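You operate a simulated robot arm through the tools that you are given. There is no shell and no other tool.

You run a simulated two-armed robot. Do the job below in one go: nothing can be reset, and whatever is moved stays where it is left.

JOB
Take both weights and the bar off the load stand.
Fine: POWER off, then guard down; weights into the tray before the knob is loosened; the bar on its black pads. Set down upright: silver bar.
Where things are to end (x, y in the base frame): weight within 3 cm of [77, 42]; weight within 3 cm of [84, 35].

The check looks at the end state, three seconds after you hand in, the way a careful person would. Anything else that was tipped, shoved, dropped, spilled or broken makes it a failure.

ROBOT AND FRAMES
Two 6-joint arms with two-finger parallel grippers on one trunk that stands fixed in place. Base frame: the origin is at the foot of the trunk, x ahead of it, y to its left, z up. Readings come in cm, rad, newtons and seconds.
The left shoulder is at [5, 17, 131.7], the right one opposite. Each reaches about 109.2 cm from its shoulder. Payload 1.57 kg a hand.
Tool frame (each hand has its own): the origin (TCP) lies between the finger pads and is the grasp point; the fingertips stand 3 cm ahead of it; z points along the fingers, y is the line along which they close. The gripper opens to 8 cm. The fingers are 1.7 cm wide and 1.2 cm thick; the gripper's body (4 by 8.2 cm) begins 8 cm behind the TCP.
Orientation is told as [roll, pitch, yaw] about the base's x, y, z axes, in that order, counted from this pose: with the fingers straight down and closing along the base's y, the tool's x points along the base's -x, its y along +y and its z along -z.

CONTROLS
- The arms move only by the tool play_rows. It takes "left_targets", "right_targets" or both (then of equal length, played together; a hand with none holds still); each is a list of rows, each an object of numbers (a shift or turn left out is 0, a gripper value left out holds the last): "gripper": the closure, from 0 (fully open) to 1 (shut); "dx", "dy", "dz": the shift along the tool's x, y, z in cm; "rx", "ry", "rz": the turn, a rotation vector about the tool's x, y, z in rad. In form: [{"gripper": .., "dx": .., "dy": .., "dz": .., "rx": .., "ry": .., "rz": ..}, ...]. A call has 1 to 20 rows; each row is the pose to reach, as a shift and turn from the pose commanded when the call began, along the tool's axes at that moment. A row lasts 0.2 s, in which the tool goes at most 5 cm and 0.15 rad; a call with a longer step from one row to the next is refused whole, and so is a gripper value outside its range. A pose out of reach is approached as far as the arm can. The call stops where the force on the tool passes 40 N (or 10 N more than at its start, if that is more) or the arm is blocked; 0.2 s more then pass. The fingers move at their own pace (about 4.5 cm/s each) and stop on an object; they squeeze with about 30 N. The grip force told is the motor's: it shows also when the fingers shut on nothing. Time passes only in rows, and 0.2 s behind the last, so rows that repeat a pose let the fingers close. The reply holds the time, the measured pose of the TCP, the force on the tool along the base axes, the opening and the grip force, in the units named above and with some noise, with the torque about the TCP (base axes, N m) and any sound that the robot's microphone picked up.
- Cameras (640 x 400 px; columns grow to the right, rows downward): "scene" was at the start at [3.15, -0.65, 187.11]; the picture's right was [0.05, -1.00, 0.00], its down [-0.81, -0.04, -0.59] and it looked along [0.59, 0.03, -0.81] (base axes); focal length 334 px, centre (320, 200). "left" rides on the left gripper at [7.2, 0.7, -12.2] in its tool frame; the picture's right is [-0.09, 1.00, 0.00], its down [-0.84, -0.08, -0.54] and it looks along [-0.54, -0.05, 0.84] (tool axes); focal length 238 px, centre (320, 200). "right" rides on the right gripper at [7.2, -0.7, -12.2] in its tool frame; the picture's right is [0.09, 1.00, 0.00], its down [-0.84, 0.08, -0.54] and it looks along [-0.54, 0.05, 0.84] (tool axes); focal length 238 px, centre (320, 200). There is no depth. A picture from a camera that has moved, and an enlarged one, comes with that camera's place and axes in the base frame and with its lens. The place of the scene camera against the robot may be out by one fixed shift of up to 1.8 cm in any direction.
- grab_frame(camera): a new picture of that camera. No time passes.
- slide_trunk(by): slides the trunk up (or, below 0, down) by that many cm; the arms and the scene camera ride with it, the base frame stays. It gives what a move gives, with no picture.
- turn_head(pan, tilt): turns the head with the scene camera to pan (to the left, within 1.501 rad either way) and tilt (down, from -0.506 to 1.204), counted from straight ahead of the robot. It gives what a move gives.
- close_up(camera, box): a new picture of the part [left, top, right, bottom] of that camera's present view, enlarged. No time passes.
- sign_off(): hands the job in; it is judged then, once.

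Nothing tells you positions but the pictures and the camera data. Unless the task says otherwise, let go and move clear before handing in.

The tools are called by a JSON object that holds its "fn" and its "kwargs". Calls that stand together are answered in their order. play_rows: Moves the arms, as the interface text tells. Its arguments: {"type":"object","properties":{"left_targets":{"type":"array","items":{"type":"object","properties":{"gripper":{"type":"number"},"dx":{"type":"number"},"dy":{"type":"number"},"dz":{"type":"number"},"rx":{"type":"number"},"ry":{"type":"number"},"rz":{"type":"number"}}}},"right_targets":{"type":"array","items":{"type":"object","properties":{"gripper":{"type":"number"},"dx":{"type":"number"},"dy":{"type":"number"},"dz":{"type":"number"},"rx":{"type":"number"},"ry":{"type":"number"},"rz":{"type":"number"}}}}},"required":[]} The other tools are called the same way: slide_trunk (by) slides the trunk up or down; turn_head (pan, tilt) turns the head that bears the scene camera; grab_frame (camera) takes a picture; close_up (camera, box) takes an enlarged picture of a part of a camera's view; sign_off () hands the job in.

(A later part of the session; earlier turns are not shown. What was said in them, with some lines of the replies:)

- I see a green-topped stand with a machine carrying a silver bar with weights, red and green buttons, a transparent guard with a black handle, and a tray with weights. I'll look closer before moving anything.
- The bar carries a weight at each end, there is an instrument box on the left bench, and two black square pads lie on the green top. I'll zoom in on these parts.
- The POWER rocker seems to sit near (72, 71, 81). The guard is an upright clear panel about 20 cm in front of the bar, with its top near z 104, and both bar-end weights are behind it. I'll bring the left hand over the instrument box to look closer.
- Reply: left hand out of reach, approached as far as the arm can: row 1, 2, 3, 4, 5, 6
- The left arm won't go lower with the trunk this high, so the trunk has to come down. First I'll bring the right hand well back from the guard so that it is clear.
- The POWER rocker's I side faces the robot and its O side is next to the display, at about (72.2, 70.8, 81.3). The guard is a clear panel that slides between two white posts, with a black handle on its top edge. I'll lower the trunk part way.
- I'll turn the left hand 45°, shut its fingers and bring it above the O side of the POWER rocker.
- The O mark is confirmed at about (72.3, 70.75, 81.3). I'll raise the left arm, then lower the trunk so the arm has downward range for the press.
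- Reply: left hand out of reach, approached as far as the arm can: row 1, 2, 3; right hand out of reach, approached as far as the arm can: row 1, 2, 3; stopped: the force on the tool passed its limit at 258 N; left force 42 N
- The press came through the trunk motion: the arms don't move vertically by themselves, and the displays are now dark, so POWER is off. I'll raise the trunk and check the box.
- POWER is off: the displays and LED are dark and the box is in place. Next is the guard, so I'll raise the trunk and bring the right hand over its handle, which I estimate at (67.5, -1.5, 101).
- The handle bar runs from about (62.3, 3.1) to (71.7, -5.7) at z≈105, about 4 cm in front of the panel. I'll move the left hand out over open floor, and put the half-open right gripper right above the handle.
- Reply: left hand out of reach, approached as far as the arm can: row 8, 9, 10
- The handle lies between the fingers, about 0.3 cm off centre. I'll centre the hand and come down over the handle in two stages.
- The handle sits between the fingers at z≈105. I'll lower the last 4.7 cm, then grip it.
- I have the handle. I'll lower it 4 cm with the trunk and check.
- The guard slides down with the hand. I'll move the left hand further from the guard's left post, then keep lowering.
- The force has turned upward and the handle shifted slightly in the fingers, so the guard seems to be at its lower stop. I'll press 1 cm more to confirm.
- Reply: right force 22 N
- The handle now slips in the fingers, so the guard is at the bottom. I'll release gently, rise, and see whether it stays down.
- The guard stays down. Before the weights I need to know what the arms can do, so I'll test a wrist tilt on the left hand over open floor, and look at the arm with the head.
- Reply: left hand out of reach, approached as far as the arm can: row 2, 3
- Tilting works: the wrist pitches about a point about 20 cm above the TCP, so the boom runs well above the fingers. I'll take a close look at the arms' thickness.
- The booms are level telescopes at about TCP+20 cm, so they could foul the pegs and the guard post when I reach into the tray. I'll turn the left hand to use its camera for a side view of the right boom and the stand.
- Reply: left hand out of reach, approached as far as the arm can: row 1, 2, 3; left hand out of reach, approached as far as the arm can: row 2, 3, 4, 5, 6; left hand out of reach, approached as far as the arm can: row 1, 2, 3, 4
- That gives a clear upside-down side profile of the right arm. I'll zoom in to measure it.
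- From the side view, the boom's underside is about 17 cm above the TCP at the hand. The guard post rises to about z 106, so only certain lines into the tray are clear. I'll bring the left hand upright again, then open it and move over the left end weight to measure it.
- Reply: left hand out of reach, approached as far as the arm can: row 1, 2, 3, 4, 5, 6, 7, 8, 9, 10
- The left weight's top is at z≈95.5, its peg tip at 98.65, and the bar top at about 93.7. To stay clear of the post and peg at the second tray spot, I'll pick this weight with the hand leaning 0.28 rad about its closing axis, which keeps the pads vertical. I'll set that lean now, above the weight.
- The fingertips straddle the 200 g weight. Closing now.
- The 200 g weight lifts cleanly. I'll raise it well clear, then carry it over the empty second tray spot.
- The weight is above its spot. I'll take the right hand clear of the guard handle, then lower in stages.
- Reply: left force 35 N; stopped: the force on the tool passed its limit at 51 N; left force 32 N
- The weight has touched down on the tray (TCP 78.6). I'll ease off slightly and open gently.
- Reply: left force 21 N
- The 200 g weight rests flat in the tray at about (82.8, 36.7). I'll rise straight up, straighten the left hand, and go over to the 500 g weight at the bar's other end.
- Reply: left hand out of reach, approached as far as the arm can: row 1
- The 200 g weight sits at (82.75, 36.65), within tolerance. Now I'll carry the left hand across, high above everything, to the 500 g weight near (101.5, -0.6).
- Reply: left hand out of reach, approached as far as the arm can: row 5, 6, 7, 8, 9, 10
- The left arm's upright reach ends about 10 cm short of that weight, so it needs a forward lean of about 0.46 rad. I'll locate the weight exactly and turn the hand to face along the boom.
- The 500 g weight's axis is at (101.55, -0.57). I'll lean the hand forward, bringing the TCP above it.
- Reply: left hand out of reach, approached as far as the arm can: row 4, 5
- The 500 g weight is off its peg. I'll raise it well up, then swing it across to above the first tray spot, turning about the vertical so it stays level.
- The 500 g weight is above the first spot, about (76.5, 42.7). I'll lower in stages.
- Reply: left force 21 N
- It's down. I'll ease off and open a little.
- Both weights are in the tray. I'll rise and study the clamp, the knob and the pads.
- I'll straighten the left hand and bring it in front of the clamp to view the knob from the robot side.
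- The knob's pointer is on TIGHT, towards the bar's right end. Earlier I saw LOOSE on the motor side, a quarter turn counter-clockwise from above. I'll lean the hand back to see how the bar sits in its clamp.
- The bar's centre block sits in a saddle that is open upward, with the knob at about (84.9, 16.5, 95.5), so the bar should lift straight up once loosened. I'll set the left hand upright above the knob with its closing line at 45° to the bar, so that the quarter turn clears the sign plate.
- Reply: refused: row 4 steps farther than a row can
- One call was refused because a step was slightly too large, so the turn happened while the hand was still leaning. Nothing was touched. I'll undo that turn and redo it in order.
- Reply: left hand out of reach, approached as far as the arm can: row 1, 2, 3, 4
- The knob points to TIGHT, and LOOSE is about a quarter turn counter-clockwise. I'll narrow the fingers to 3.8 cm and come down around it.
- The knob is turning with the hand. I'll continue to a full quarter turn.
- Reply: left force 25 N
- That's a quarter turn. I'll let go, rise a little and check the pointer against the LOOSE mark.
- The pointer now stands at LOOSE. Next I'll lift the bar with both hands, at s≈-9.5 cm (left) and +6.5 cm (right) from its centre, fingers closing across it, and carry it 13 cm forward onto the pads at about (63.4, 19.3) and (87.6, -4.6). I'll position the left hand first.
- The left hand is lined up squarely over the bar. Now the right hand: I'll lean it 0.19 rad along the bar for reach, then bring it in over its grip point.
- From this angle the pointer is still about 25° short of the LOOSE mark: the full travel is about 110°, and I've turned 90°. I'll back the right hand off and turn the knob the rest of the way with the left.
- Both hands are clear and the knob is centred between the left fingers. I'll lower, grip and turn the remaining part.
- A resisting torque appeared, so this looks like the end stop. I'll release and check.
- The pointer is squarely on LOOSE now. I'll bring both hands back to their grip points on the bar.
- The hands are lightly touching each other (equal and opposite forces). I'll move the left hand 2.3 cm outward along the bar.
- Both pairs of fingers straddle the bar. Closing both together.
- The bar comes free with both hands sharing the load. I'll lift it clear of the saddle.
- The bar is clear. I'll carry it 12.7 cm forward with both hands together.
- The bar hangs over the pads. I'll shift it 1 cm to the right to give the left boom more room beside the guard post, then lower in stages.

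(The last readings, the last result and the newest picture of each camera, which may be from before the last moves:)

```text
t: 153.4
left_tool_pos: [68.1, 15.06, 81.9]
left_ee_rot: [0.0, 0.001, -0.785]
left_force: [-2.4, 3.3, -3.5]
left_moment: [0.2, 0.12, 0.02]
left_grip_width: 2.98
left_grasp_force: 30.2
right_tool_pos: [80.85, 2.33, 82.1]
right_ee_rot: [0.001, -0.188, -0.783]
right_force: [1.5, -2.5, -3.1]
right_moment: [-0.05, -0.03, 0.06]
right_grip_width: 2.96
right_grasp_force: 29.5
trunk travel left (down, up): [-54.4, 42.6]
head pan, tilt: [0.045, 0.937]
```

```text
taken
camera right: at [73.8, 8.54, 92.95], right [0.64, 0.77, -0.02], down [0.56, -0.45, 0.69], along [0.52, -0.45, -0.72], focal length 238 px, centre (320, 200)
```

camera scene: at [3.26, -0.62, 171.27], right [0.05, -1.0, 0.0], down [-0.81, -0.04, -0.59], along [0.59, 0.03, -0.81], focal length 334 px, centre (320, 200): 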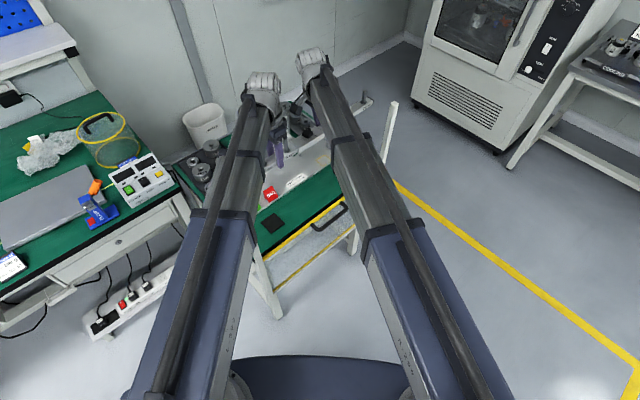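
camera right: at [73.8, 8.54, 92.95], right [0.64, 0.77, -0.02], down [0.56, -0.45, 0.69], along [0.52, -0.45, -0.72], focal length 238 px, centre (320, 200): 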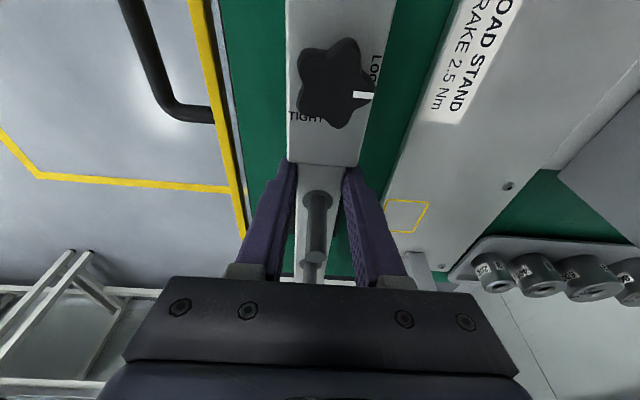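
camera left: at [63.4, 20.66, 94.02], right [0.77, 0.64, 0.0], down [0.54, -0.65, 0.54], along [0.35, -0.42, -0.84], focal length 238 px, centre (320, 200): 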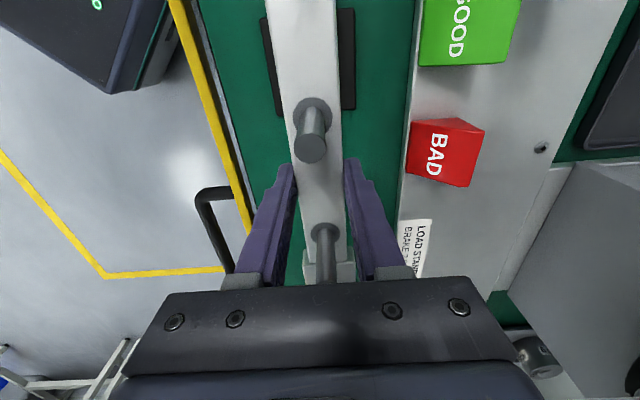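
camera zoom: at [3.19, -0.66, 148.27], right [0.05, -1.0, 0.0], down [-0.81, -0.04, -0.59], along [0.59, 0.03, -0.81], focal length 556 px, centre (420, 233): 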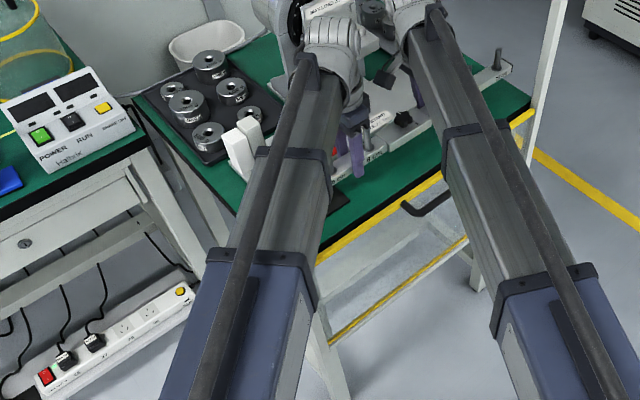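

{"fn": "slide_trunk", "kwargs": {"by": -2}}

{"fn": "grab_frame", "kwargs": {"camera": "left"}}

{"fn": "slide_trunk", "kwargs": {"by": -0.5}}

```text
t: 154.1
left_tool_pos: [68.25, 15.07, 79.74]
left_ee_rot: [-0.001, -0.001, -0.786]
left_force: [-2.2, 4.1, -1.0]
left_moment: [0.01, -0.01, 0.12]
left_grip_width: 3.01
left_grasp_force: 29.6
right_tool_pos: [80.93, 2.35, 80.2]
right_ee_rot: [-0.001, -0.188, -0.784]
right_force: [1.4, -3.8, -3.1]
right_moment: [-0.02, 0.02, 0.04]
right_grip_width: 2.99
right_grasp_force: 30.3
trunk travel left (down, up): [-52.4, 44.6]
head pan, tilt: [0.045, 0.937]
```

```text
taken
camera left: at [63.4, 20.66, 92.02], right [0.77, 0.64, 0.0], down [0.54, -0.65, 0.54], along [0.35, -0.42, -0.84], focal length 238 px, centre (320, 200)
```

left: 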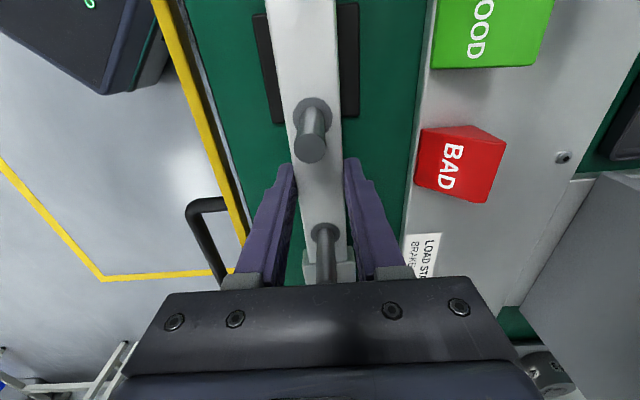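

```text
t: 154.6
left_tool_pos: [68.16, 14.99, 79.21]
left_ee_rot: [0.0, 0.0, -0.786]
left_force: [-2.1, 3.7, -2.2]
left_moment: [-0.03, -0.06, 0.18]
left_grip_width: 2.97
left_grasp_force: 30.8
right_tool_pos: [80.88, 2.42, 79.78]
right_ee_rot: [0.001, -0.189, -0.784]
right_force: [1.9, -3.9, -5.1]
right_moment: [0.02, 0.02, 0.12]
right_grip_width: 2.97
right_grasp_force: 30.3
trunk travel left (down, up): [-51.9, 45.1]
head pan, tilt: [0.045, 0.937]
```

{"fn": "slide_trunk", "kwargs": {"by": -0.4}}

{"fn": "slide_trunk", "kwargs": {"by": -0.3}}

{"fn": "grab_frame", "kwargs": {"camera": "left"}}

```text
t: 155.2
left_tool_pos: [68.12, 15.05, 78.89]
left_ee_rot: [0.0, 0.001, -0.786]
left_force: [-1.7, 3.9, -1.9]
left_moment: [-0.03, -0.12, 0.16]
left_grip_width: 2.97
left_grasp_force: 29.8
right_tool_pos: [81.07, 2.36, 79.27]
right_ee_rot: [0.0, -0.188, -0.782]
right_force: [1.9, -3.8, -3.7]
right_moment: [-0.05, 0.04, 0.11]
right_grip_width: 2.97
right_grasp_force: 29.8
trunk travel left (down, up): [-51.5, 45.5]
head pan, tilt: [0.045, 0.937]
```

```text
t: 155.7
left_tool_pos: [67.98, 15.02, 78.66]
left_ee_rot: [0.0, -0.001, -0.785]
left_force: [-0.9, 3.6, -1.4]
left_moment: [0.02, -0.08, 0.18]
left_grip_width: 2.95
left_grasp_force: 29.9
right_tool_pos: [80.89, 2.31, 79.06]
right_ee_rot: [0.0, -0.189, -0.784]
right_force: [0.5, -3.3, -3.4]
right_moment: [-0.07, -0.01, 0.12]
right_grip_width: 2.94
right_grasp_force: 30.5
trunk travel left (down, up): [-51.2, 45.8]
head pan, tilt: [0.045, 0.937]
```

```text
taken
camera left: at [63.4, 20.66, 90.81], right [0.77, 0.64, 0.0], down [0.54, -0.65, 0.54], along [0.35, -0.42, -0.84], focal length 238 px, centre (320, 200)
```

left: 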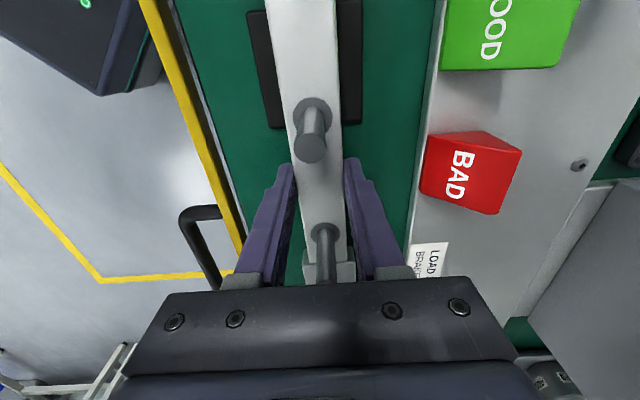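

{"fn": "slide_trunk", "kwargs": {"by": -0.3}}

{"fn": "slide_trunk", "kwargs": {"by": -0.3}}

```text
t: 156.2
left_tool_pos: [67.99, 15.11, 78.22]
left_ee_rot: [0.0, 0.001, -0.786]
left_force: [-1.1, 4.0, -1.2]
left_moment: [0.07, -0.04, 0.18]
left_grip_width: 2.95
left_grasp_force: 30.7
right_tool_pos: [80.94, 2.39, 78.8]
right_ee_rot: [0.0, -0.188, -0.784]
right_force: [2.7, -4.3, -4.0]
right_moment: [-0.12, 0.02, 0.12]
right_grip_width: 2.96
right_grasp_force: 29.9
trunk travel left (down, up): [-50.9, 46.1]
head pan, tilt: [0.045, 0.937]
```

```text
t: 156.7
left_tool_pos: [68.13, 14.98, 78.0]
left_ee_rot: [0.0, 0.001, -0.786]
left_force: [-0.5, 2.8, -5.4]
left_moment: [-0.04, -0.05, 0.33]
left_grip_width: 2.95
left_grasp_force: 29.5
right_tool_pos: [80.89, 2.34, 78.39]
right_ee_rot: [-0.001, -0.192, -0.784]
right_force: [2.1, -3.0, 7.9]
right_moment: [-0.37, -0.39, 0.17]
right_grip_width: 2.99
right_grasp_force: 29.9
trunk travel left (down, up): [-50.6, 46.4]
head pan, tilt: [0.045, 0.937]
```

{"fn": "slide_trunk", "kwargs": {"by": -0.2}}

{"fn": "slide_trunk", "kwargs": {"by": -0.15}}

{"fn": "close_up", "kwargs": {"camera": "left", "box": [230, 0, 410, 200]}}

```text
t: 157.2
left_tool_pos: [68.13, 14.96, 78.06]
left_ee_rot: [0.001, -0.002, -0.786]
left_force: [6.4, 3.5, 20.3]
left_moment: [0.12, 0.0, 0.14]
left_grip_width: 2.99
left_grasp_force: 29.5
right_tool_pos: [80.91, 2.32, 78.55]
right_ee_rot: [0.004, -0.193, -0.785]
right_force: [10.0, -1.4, 18.1]
right_moment: [-0.04, -0.09, 0.13]
right_grip_width: 2.97
right_grasp_force: 29.8
trunk travel left (down, up): [-50.4, 46.6]
head pan, tilt: [0.045, 0.937]
```

```text
t: 157.6
left_tool_pos: [68.03, 15.06, 78.11]
left_ee_rot: [0.001, -0.001, -0.785]
left_force: [1.8, -0.6, 21.4]
left_moment: [-0.21, 0.27, 0.09]
left_grip_width: 2.96
left_grasp_force: 30.2
right_tool_pos: [80.91, 2.29, 78.36]
right_ee_rot: [0.003, -0.194, -0.786]
right_force: [1.2, -1.1, 11.0]
right_moment: [0.31, 0.47, -0.02]
right_grip_width: 2.98
right_grasp_force: 30.1
trunk travel left (down, up): [-50.4, 46.6]
head pan, tilt: [0.045, 0.937]
stopped: the force on the tool passed its limit at 49 N (the readings are from after the stop); the commanded pose is now the measured one
```

```text
2.00 times, centred on (320, 100) of left
camera zoom: at [63.32, 20.63, 90.2], right [0.77, 0.64, 0.0], down [0.54, -0.65, 0.54], along [0.35, -0.42, -0.84], focal length 477 px, centre (320, 400)
```

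zoom: 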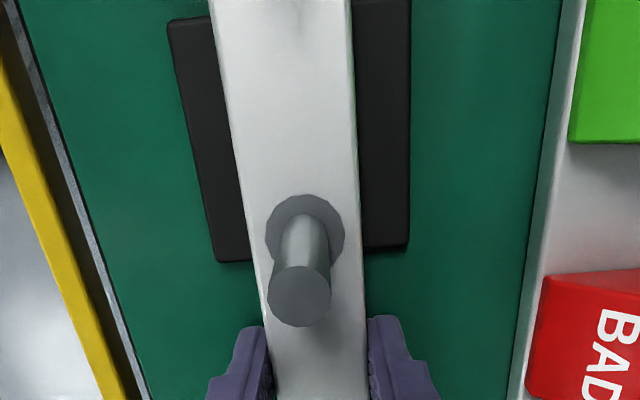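

The bar rests on both pads. I'll ease off and open both hands slightly.

{"fn": "slide_trunk", "kwargs": {"by": 0.15}}

{"fn": "play_rows", "kwargs": {"left_targets": [{"gripper": 0.58}, {"gripper": 0.5}, {"gripper": 0.45}, {"gripper": 0.45}], "right_targets": [{"gripper": 0.58}, {"gripper": 0.5}, {"gripper": 0.45}, {"gripper": 0.45}]}}

{"fn": "grab_frame", "kwargs": {"camera": "left"}}

{"fn": "grab_frame", "kwargs": {"camera": "right"}}

```text
t: 158.1
left_tool_pos: [68.12, 15.01, 77.99]
left_ee_rot: [0.0, -0.001, -0.788]
left_force: [-0.5, 0.7, -1.5]
left_moment: [-0.36, -0.35, -0.12]
left_grip_width: 2.97
left_grasp_force: 30.4
right_tool_pos: [80.97, 2.29, 78.47]
right_ee_rot: [0.0, -0.192, -0.785]
right_force: [-2.8, -0.1, 5.8]
right_moment: [-0.54, -0.46, -0.12]
right_grip_width: 2.98
right_grasp_force: 29.9
trunk travel left (down, up): [-50.5, 46.5]
head pan, tilt: [0.045, 0.937]
```

```text
t: 159.1
left_tool_pos: [68.22, 15.05, 77.99]
left_ee_rot: [0.001, 0.0, -0.786]
left_force: [0.3, 0.5, -1.2]
left_moment: [0.0, 0.02, 0.01]
left_grip_width: 4.4
left_grasp_force: 0.1
right_tool_pos: [80.96, 2.47, 78.41]
right_ee_rot: [0.0, -0.189, -0.787]
right_force: [-0.3, -0.5, 0.8]
right_moment: [-0.02, -0.01, 0.03]
right_grip_width: 4.4
right_grasp_force: 0.2
trunk travel left (down, up): [-50.5, 46.5]
head pan, tilt: [0.045, 0.937]
```

```text
taken
camera left: at [63.45, 20.65, 90.21], right [0.77, 0.64, 0.0], down [0.54, -0.65, 0.54], along [0.35, -0.42, -0.84], focal length 238 px, centre (320, 200)
```

left: 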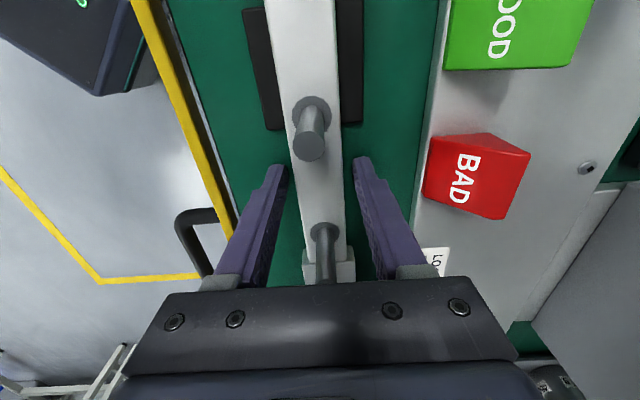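

```text
taken
camera right: at [73.86, 8.56, 89.14], right [0.64, 0.77, -0.02], down [0.56, -0.45, 0.69], along [0.52, -0.45, -0.72], focal length 238 px, centre (320, 200)
```

right: 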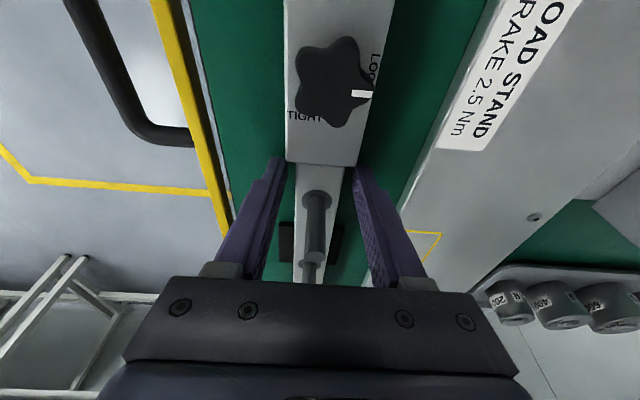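

{"fn": "slide_trunk", "kwargs": {"by": 4}}

{"fn": "grab_frame", "kwargs": {"camera": "right"}}

{"fn": "slide_trunk", "kwargs": {"by": 26}}

{"fn": "grab_frame", "kwargs": {"camera": "left"}}

{"fn": "grab_frame", "kwargs": {"camera": "right"}}

```text
t: 159.9
left_tool_pos: [68.26, 15.09, 82.0]
left_ee_rot: [0.0, 0.001, -0.784]
left_force: [1.2, -0.1, 0.4]
left_moment: [-0.06, -0.01, 0.03]
left_grip_width: 4.39
left_grasp_force: 0.1
right_tool_pos: [81.05, 2.33, 82.31]
right_ee_rot: [0.002, -0.19, -0.785]
right_force: [-0.1, -0.1, -0.2]
right_moment: [0.03, 0.03, -0.01]
right_grip_width: 4.43
right_grasp_force: 0.0
trunk travel left (down, up): [-54.5, 42.5]
head pan, tilt: [0.045, 0.937]
```

```text
taken
camera right: at [73.87, 8.56, 93.13], right [0.64, 0.77, -0.02], down [0.56, -0.45, 0.69], along [0.52, -0.45, -0.72], focal length 238 px, centre (320, 200)
```

right: 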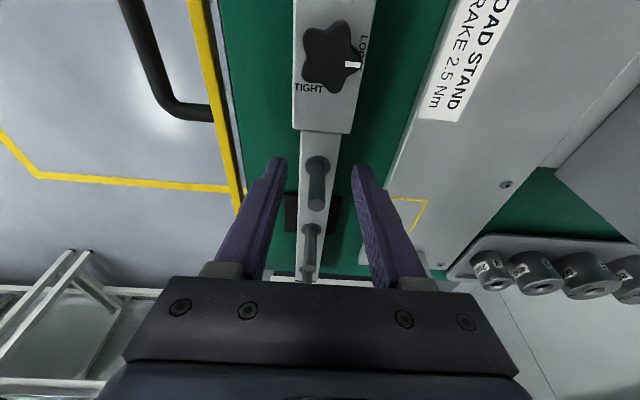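

```text
t: 162.6
left_tool_pos: [68.29, 15.06, 107.98]
left_ee_rot: [-0.002, 0.0, -0.786]
left_force: [-0.1, 0.3, -0.5]
left_moment: [0.02, 0.0, 0.01]
left_grip_width: 4.44
left_grasp_force: 0.1
right_tool_pos: [81.05, 2.36, 108.44]
right_ee_rot: [0.002, -0.19, -0.785]
right_force: [-0.8, -0.4, 0.8]
right_moment: [0.0, 0.0, -0.03]
right_grip_width: 4.4
right_grasp_force: 0.0
trunk travel left (down, up): [-80.5, 16.5]
head pan, tilt: [0.045, 0.937]
```

```text
taken
camera left: at [63.46, 20.66, 120.2], right [0.77, 0.64, 0.0], down [0.54, -0.65, 0.54], along [0.35, -0.42, -0.84], focal length 238 px, centre (320, 200)
```

left: 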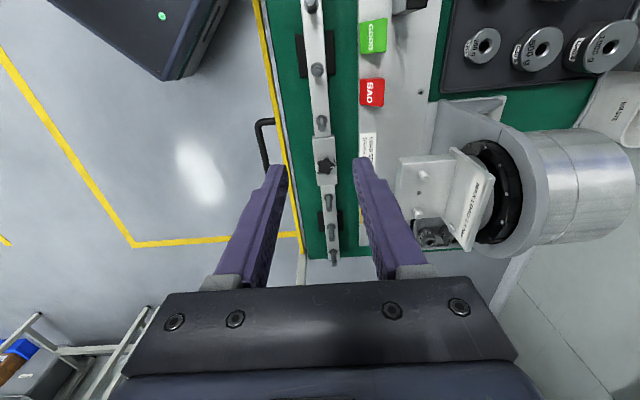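

```text
taken
camera right: at [73.87, 8.56, 119.13], right [0.64, 0.77, -0.02], down [0.56, -0.45, 0.69], along [0.52, -0.45, -0.72], focal length 238 px, centre (320, 200)
```

right: 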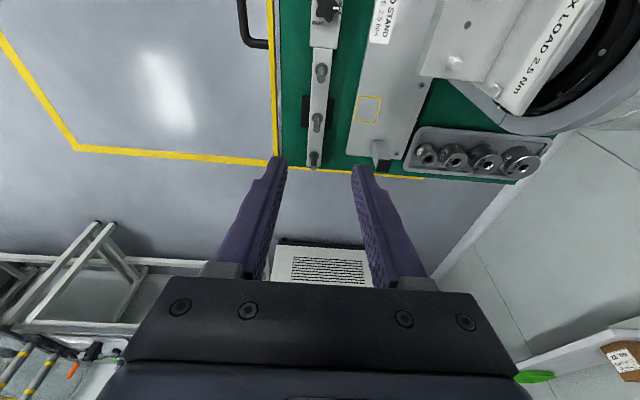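

The bar sits upright across both pads and both hands are free. I'll rise, pull both arms back and inspect everything.

{"fn": "slide_trunk", "kwargs": {"by": 10}}

{"fn": "play_rows", "kwargs": {"left_targets": [{"dx": 2.5, "dy": -2.5}, {"dx": 5, "dy": -5}, {"dx": 7.5, "dy": -7.5}, {"dx": 9.2, "dy": -9.2}], "right_targets": [{"dy": -4.5}, {"dy": -9}, {"dy": -13.5}, {"dy": -18}]}}

{"fn": "play_rows", "kwargs": {"right_targets": [{"dy": -4.5}, {"dy": -9}, {"dy": -13.5}, {"dy": -18}]}}

{"fn": "grab_frame", "kwargs": {"camera": "scene"}}

{"fn": "close_up", "kwargs": {"camera": "scene", "box": [180, 100, 400, 290]}}

{"fn": "grab_frame", "kwargs": {"camera": "left"}}

```text
t: 163.9
left_tool_pos: [68.21, 15.12, 118.05]
left_ee_rot: [-0.002, -0.001, -0.786]
left_force: [-0.2, -0.1, 0.3]
left_moment: [0.0, -0.04, 0.0]
left_grip_width: 4.42
left_grasp_force: 0.0
right_tool_pos: [81.0, 2.37, 118.29]
right_ee_rot: [0.002, -0.191, -0.785]
right_force: [-0.8, 0.5, 0.0]
right_moment: [0.0, 0.01, -0.02]
right_grip_width: 4.41
right_grasp_force: 0.0
trunk travel left (down, up): [-90.5, 6.5]
head pan, tilt: [0.045, 0.937]
```

```text
t: 164.9
left_tool_pos: [54.85, 15.05, 118.04]
left_ee_rot: [0.002, -0.001, -0.786]
left_force: [-0.4, -0.1, 0.0]
left_moment: [0.01, 0.0, 0.0]
left_grip_width: 4.39
left_grasp_force: 0.2
right_tool_pos: [68.15, -10.53, 118.46]
right_ee_rot: [0.003, -0.19, -0.784]
right_force: [-1.3, -0.2, 0.0]
right_moment: [0.04, 0.01, 0.05]
right_grip_width: 4.39
right_grasp_force: 0.0
trunk travel left (down, up): [-90.5, 6.5]
head pan, tilt: [0.045, 0.937]
```

```text
t: 165.9
left_tool_pos: [54.95, 15.02, 118.07]
left_ee_rot: [0.002, 0.0, -0.784]
left_force: [-0.8, 0.8, 0.3]
left_moment: [0.06, 0.02, 0.0]
left_grip_width: 4.41
left_grasp_force: 0.1
right_tool_pos: [55.44, -23.23, 118.45]
right_ee_rot: [0.001, -0.191, -0.784]
right_force: [-0.9, 0.3, -0.9]
right_moment: [0.02, -0.02, -0.01]
right_grip_width: 4.42
right_grasp_force: 0.0
trunk travel left (down, up): [-90.5, 6.5]
head pan, tilt: [0.045, 0.937]
```

```text
taken
camera scene: at [3.07, -0.73, 184.45], right [0.05, -1.0, 0.0], down [-0.8, -0.04, -0.59], along [0.59, 0.03, -0.81], focal length 334 px, centre (320, 200)
```

scene: 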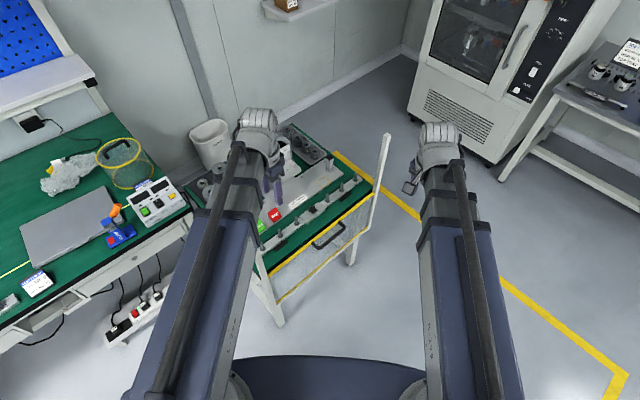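

```text
2.11 times, centred on (290, 195) of scene
camera zoom: at [3.07, -0.73, 184.45], right [0.05, -1.0, 0.0], down [-0.8, -0.04, -0.59], along [0.59, 0.03, -0.81], focal length 703 px, centre (383, 210)
```

zoom: 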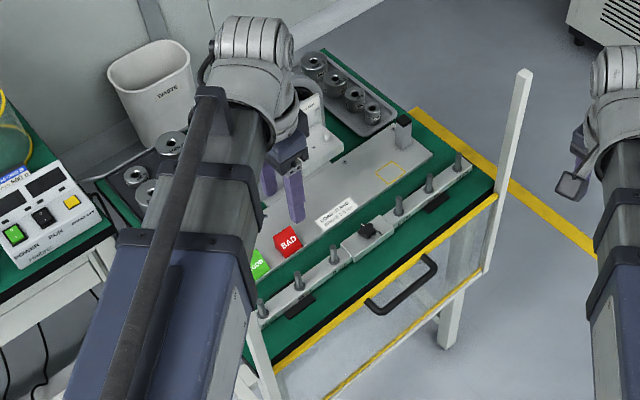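

```text
taken
camera left: at [50.24, 20.59, 130.24], right [0.77, 0.64, 0.0], down [0.54, -0.65, 0.54], along [0.35, -0.42, -0.84], focal length 238 px, centre (320, 200)
```

left: 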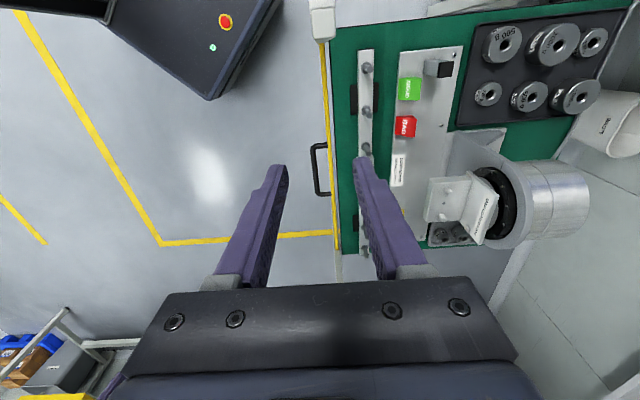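

{"fn": "close_up", "kwargs": {"camera": "left", "box": [440, 10, 640, 140]}}

{"fn": "close_up", "kwargs": {"camera": "left", "box": [300, 30, 480, 270]}}

{"fn": "close_up", "kwargs": {"camera": "scene", "box": [90, 150, 210, 250]}}

```text
3.08 times, centred on (540, 75) of left
camera zoom: at [50.24, 20.59, 130.24], right [0.77, 0.64, 0.0], down [0.54, -0.65, 0.54], along [0.35, -0.42, -0.84], focal length 733 px, centre (-357, 585)
```

zoom: 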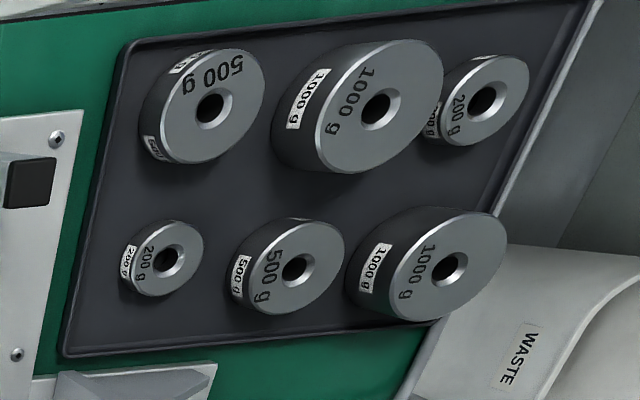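

```text
1.67 times, centred on (390, 150) of left
camera zoom: at [50.24, 20.59, 130.24], right [0.77, 0.64, 0.0], down [0.54, -0.65, 0.54], along [0.35, -0.42, -0.84], focal length 397 px, centre (203, 283)
```

zoom: 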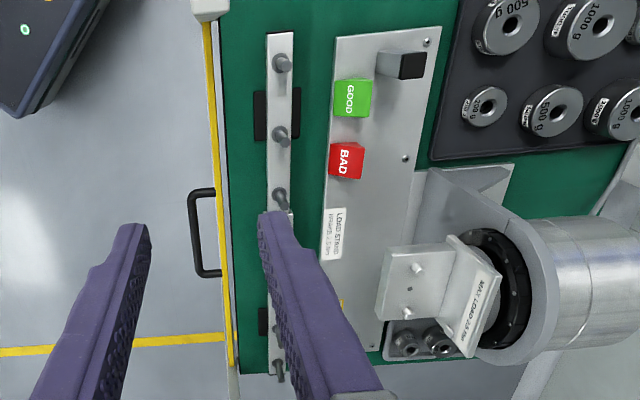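

```text
4.00 times, centred on (150, 200) of scene
camera zoom: at [3.07, -0.73, 184.45], right [0.05, -1.0, 0.0], down [-0.8, -0.04, -0.59], along [0.59, 0.03, -0.81], focal length 1336 px, centre (1000, 200)
```

zoom: 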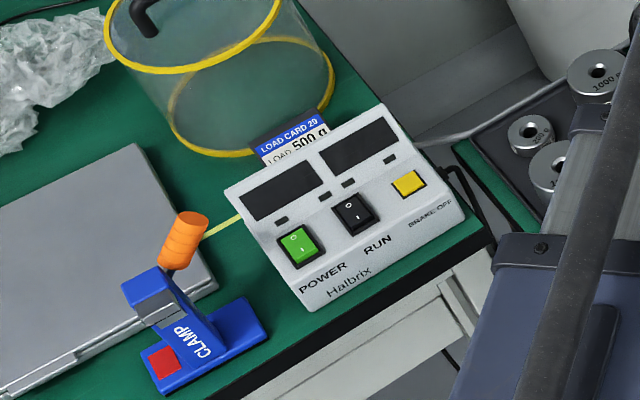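

Final check:
- **Power:** POWER is off and the displays are dark.
- **Guard:** down.
- **Weights:** both flat in the tray, the 500 g at about (76.4, 42.5) and the 200 g at about (83, 36.7), each inside its 3 cm limit.
- **Knob:** on LOOSE.
- **Bar:** upright across both black pads.

Both hands are empty and clear of the stand, so I'm handing in.

{"fn": "sign_off", "kwargs": {}}

```text
The job is handed in.
```

I took both weights and the bar off the load stand and handed the job in; the judge's result hasn't come back.

- **Order:** POWER went off first, then the guard came down. Both weights were in the tray before I turned the knob to LOOSE.
- **Weights:** both lie flat in the tray. By the camera, the 500 g weight is at about (76.4, 42.5), roughly 0.8 cm from its target. The 200 g weight is at about (83, 36.7), roughly 2 cm from its target and inside the 3 cm limit.
- **Bar:** it sits upright across both black pads, about 1 cm right of centre on them. I shifted it so the left arm cleared the guard post.
- **Hard contact:** the POWER switch was pressed much harder than intended. The arms could not move vertically, so I pressed it by lowering the trunk, and the force peaked at 258 N before it stopped. The switch and its box looked fine afterwards.
- **Arms:** both hands are empty and clear of the stand.
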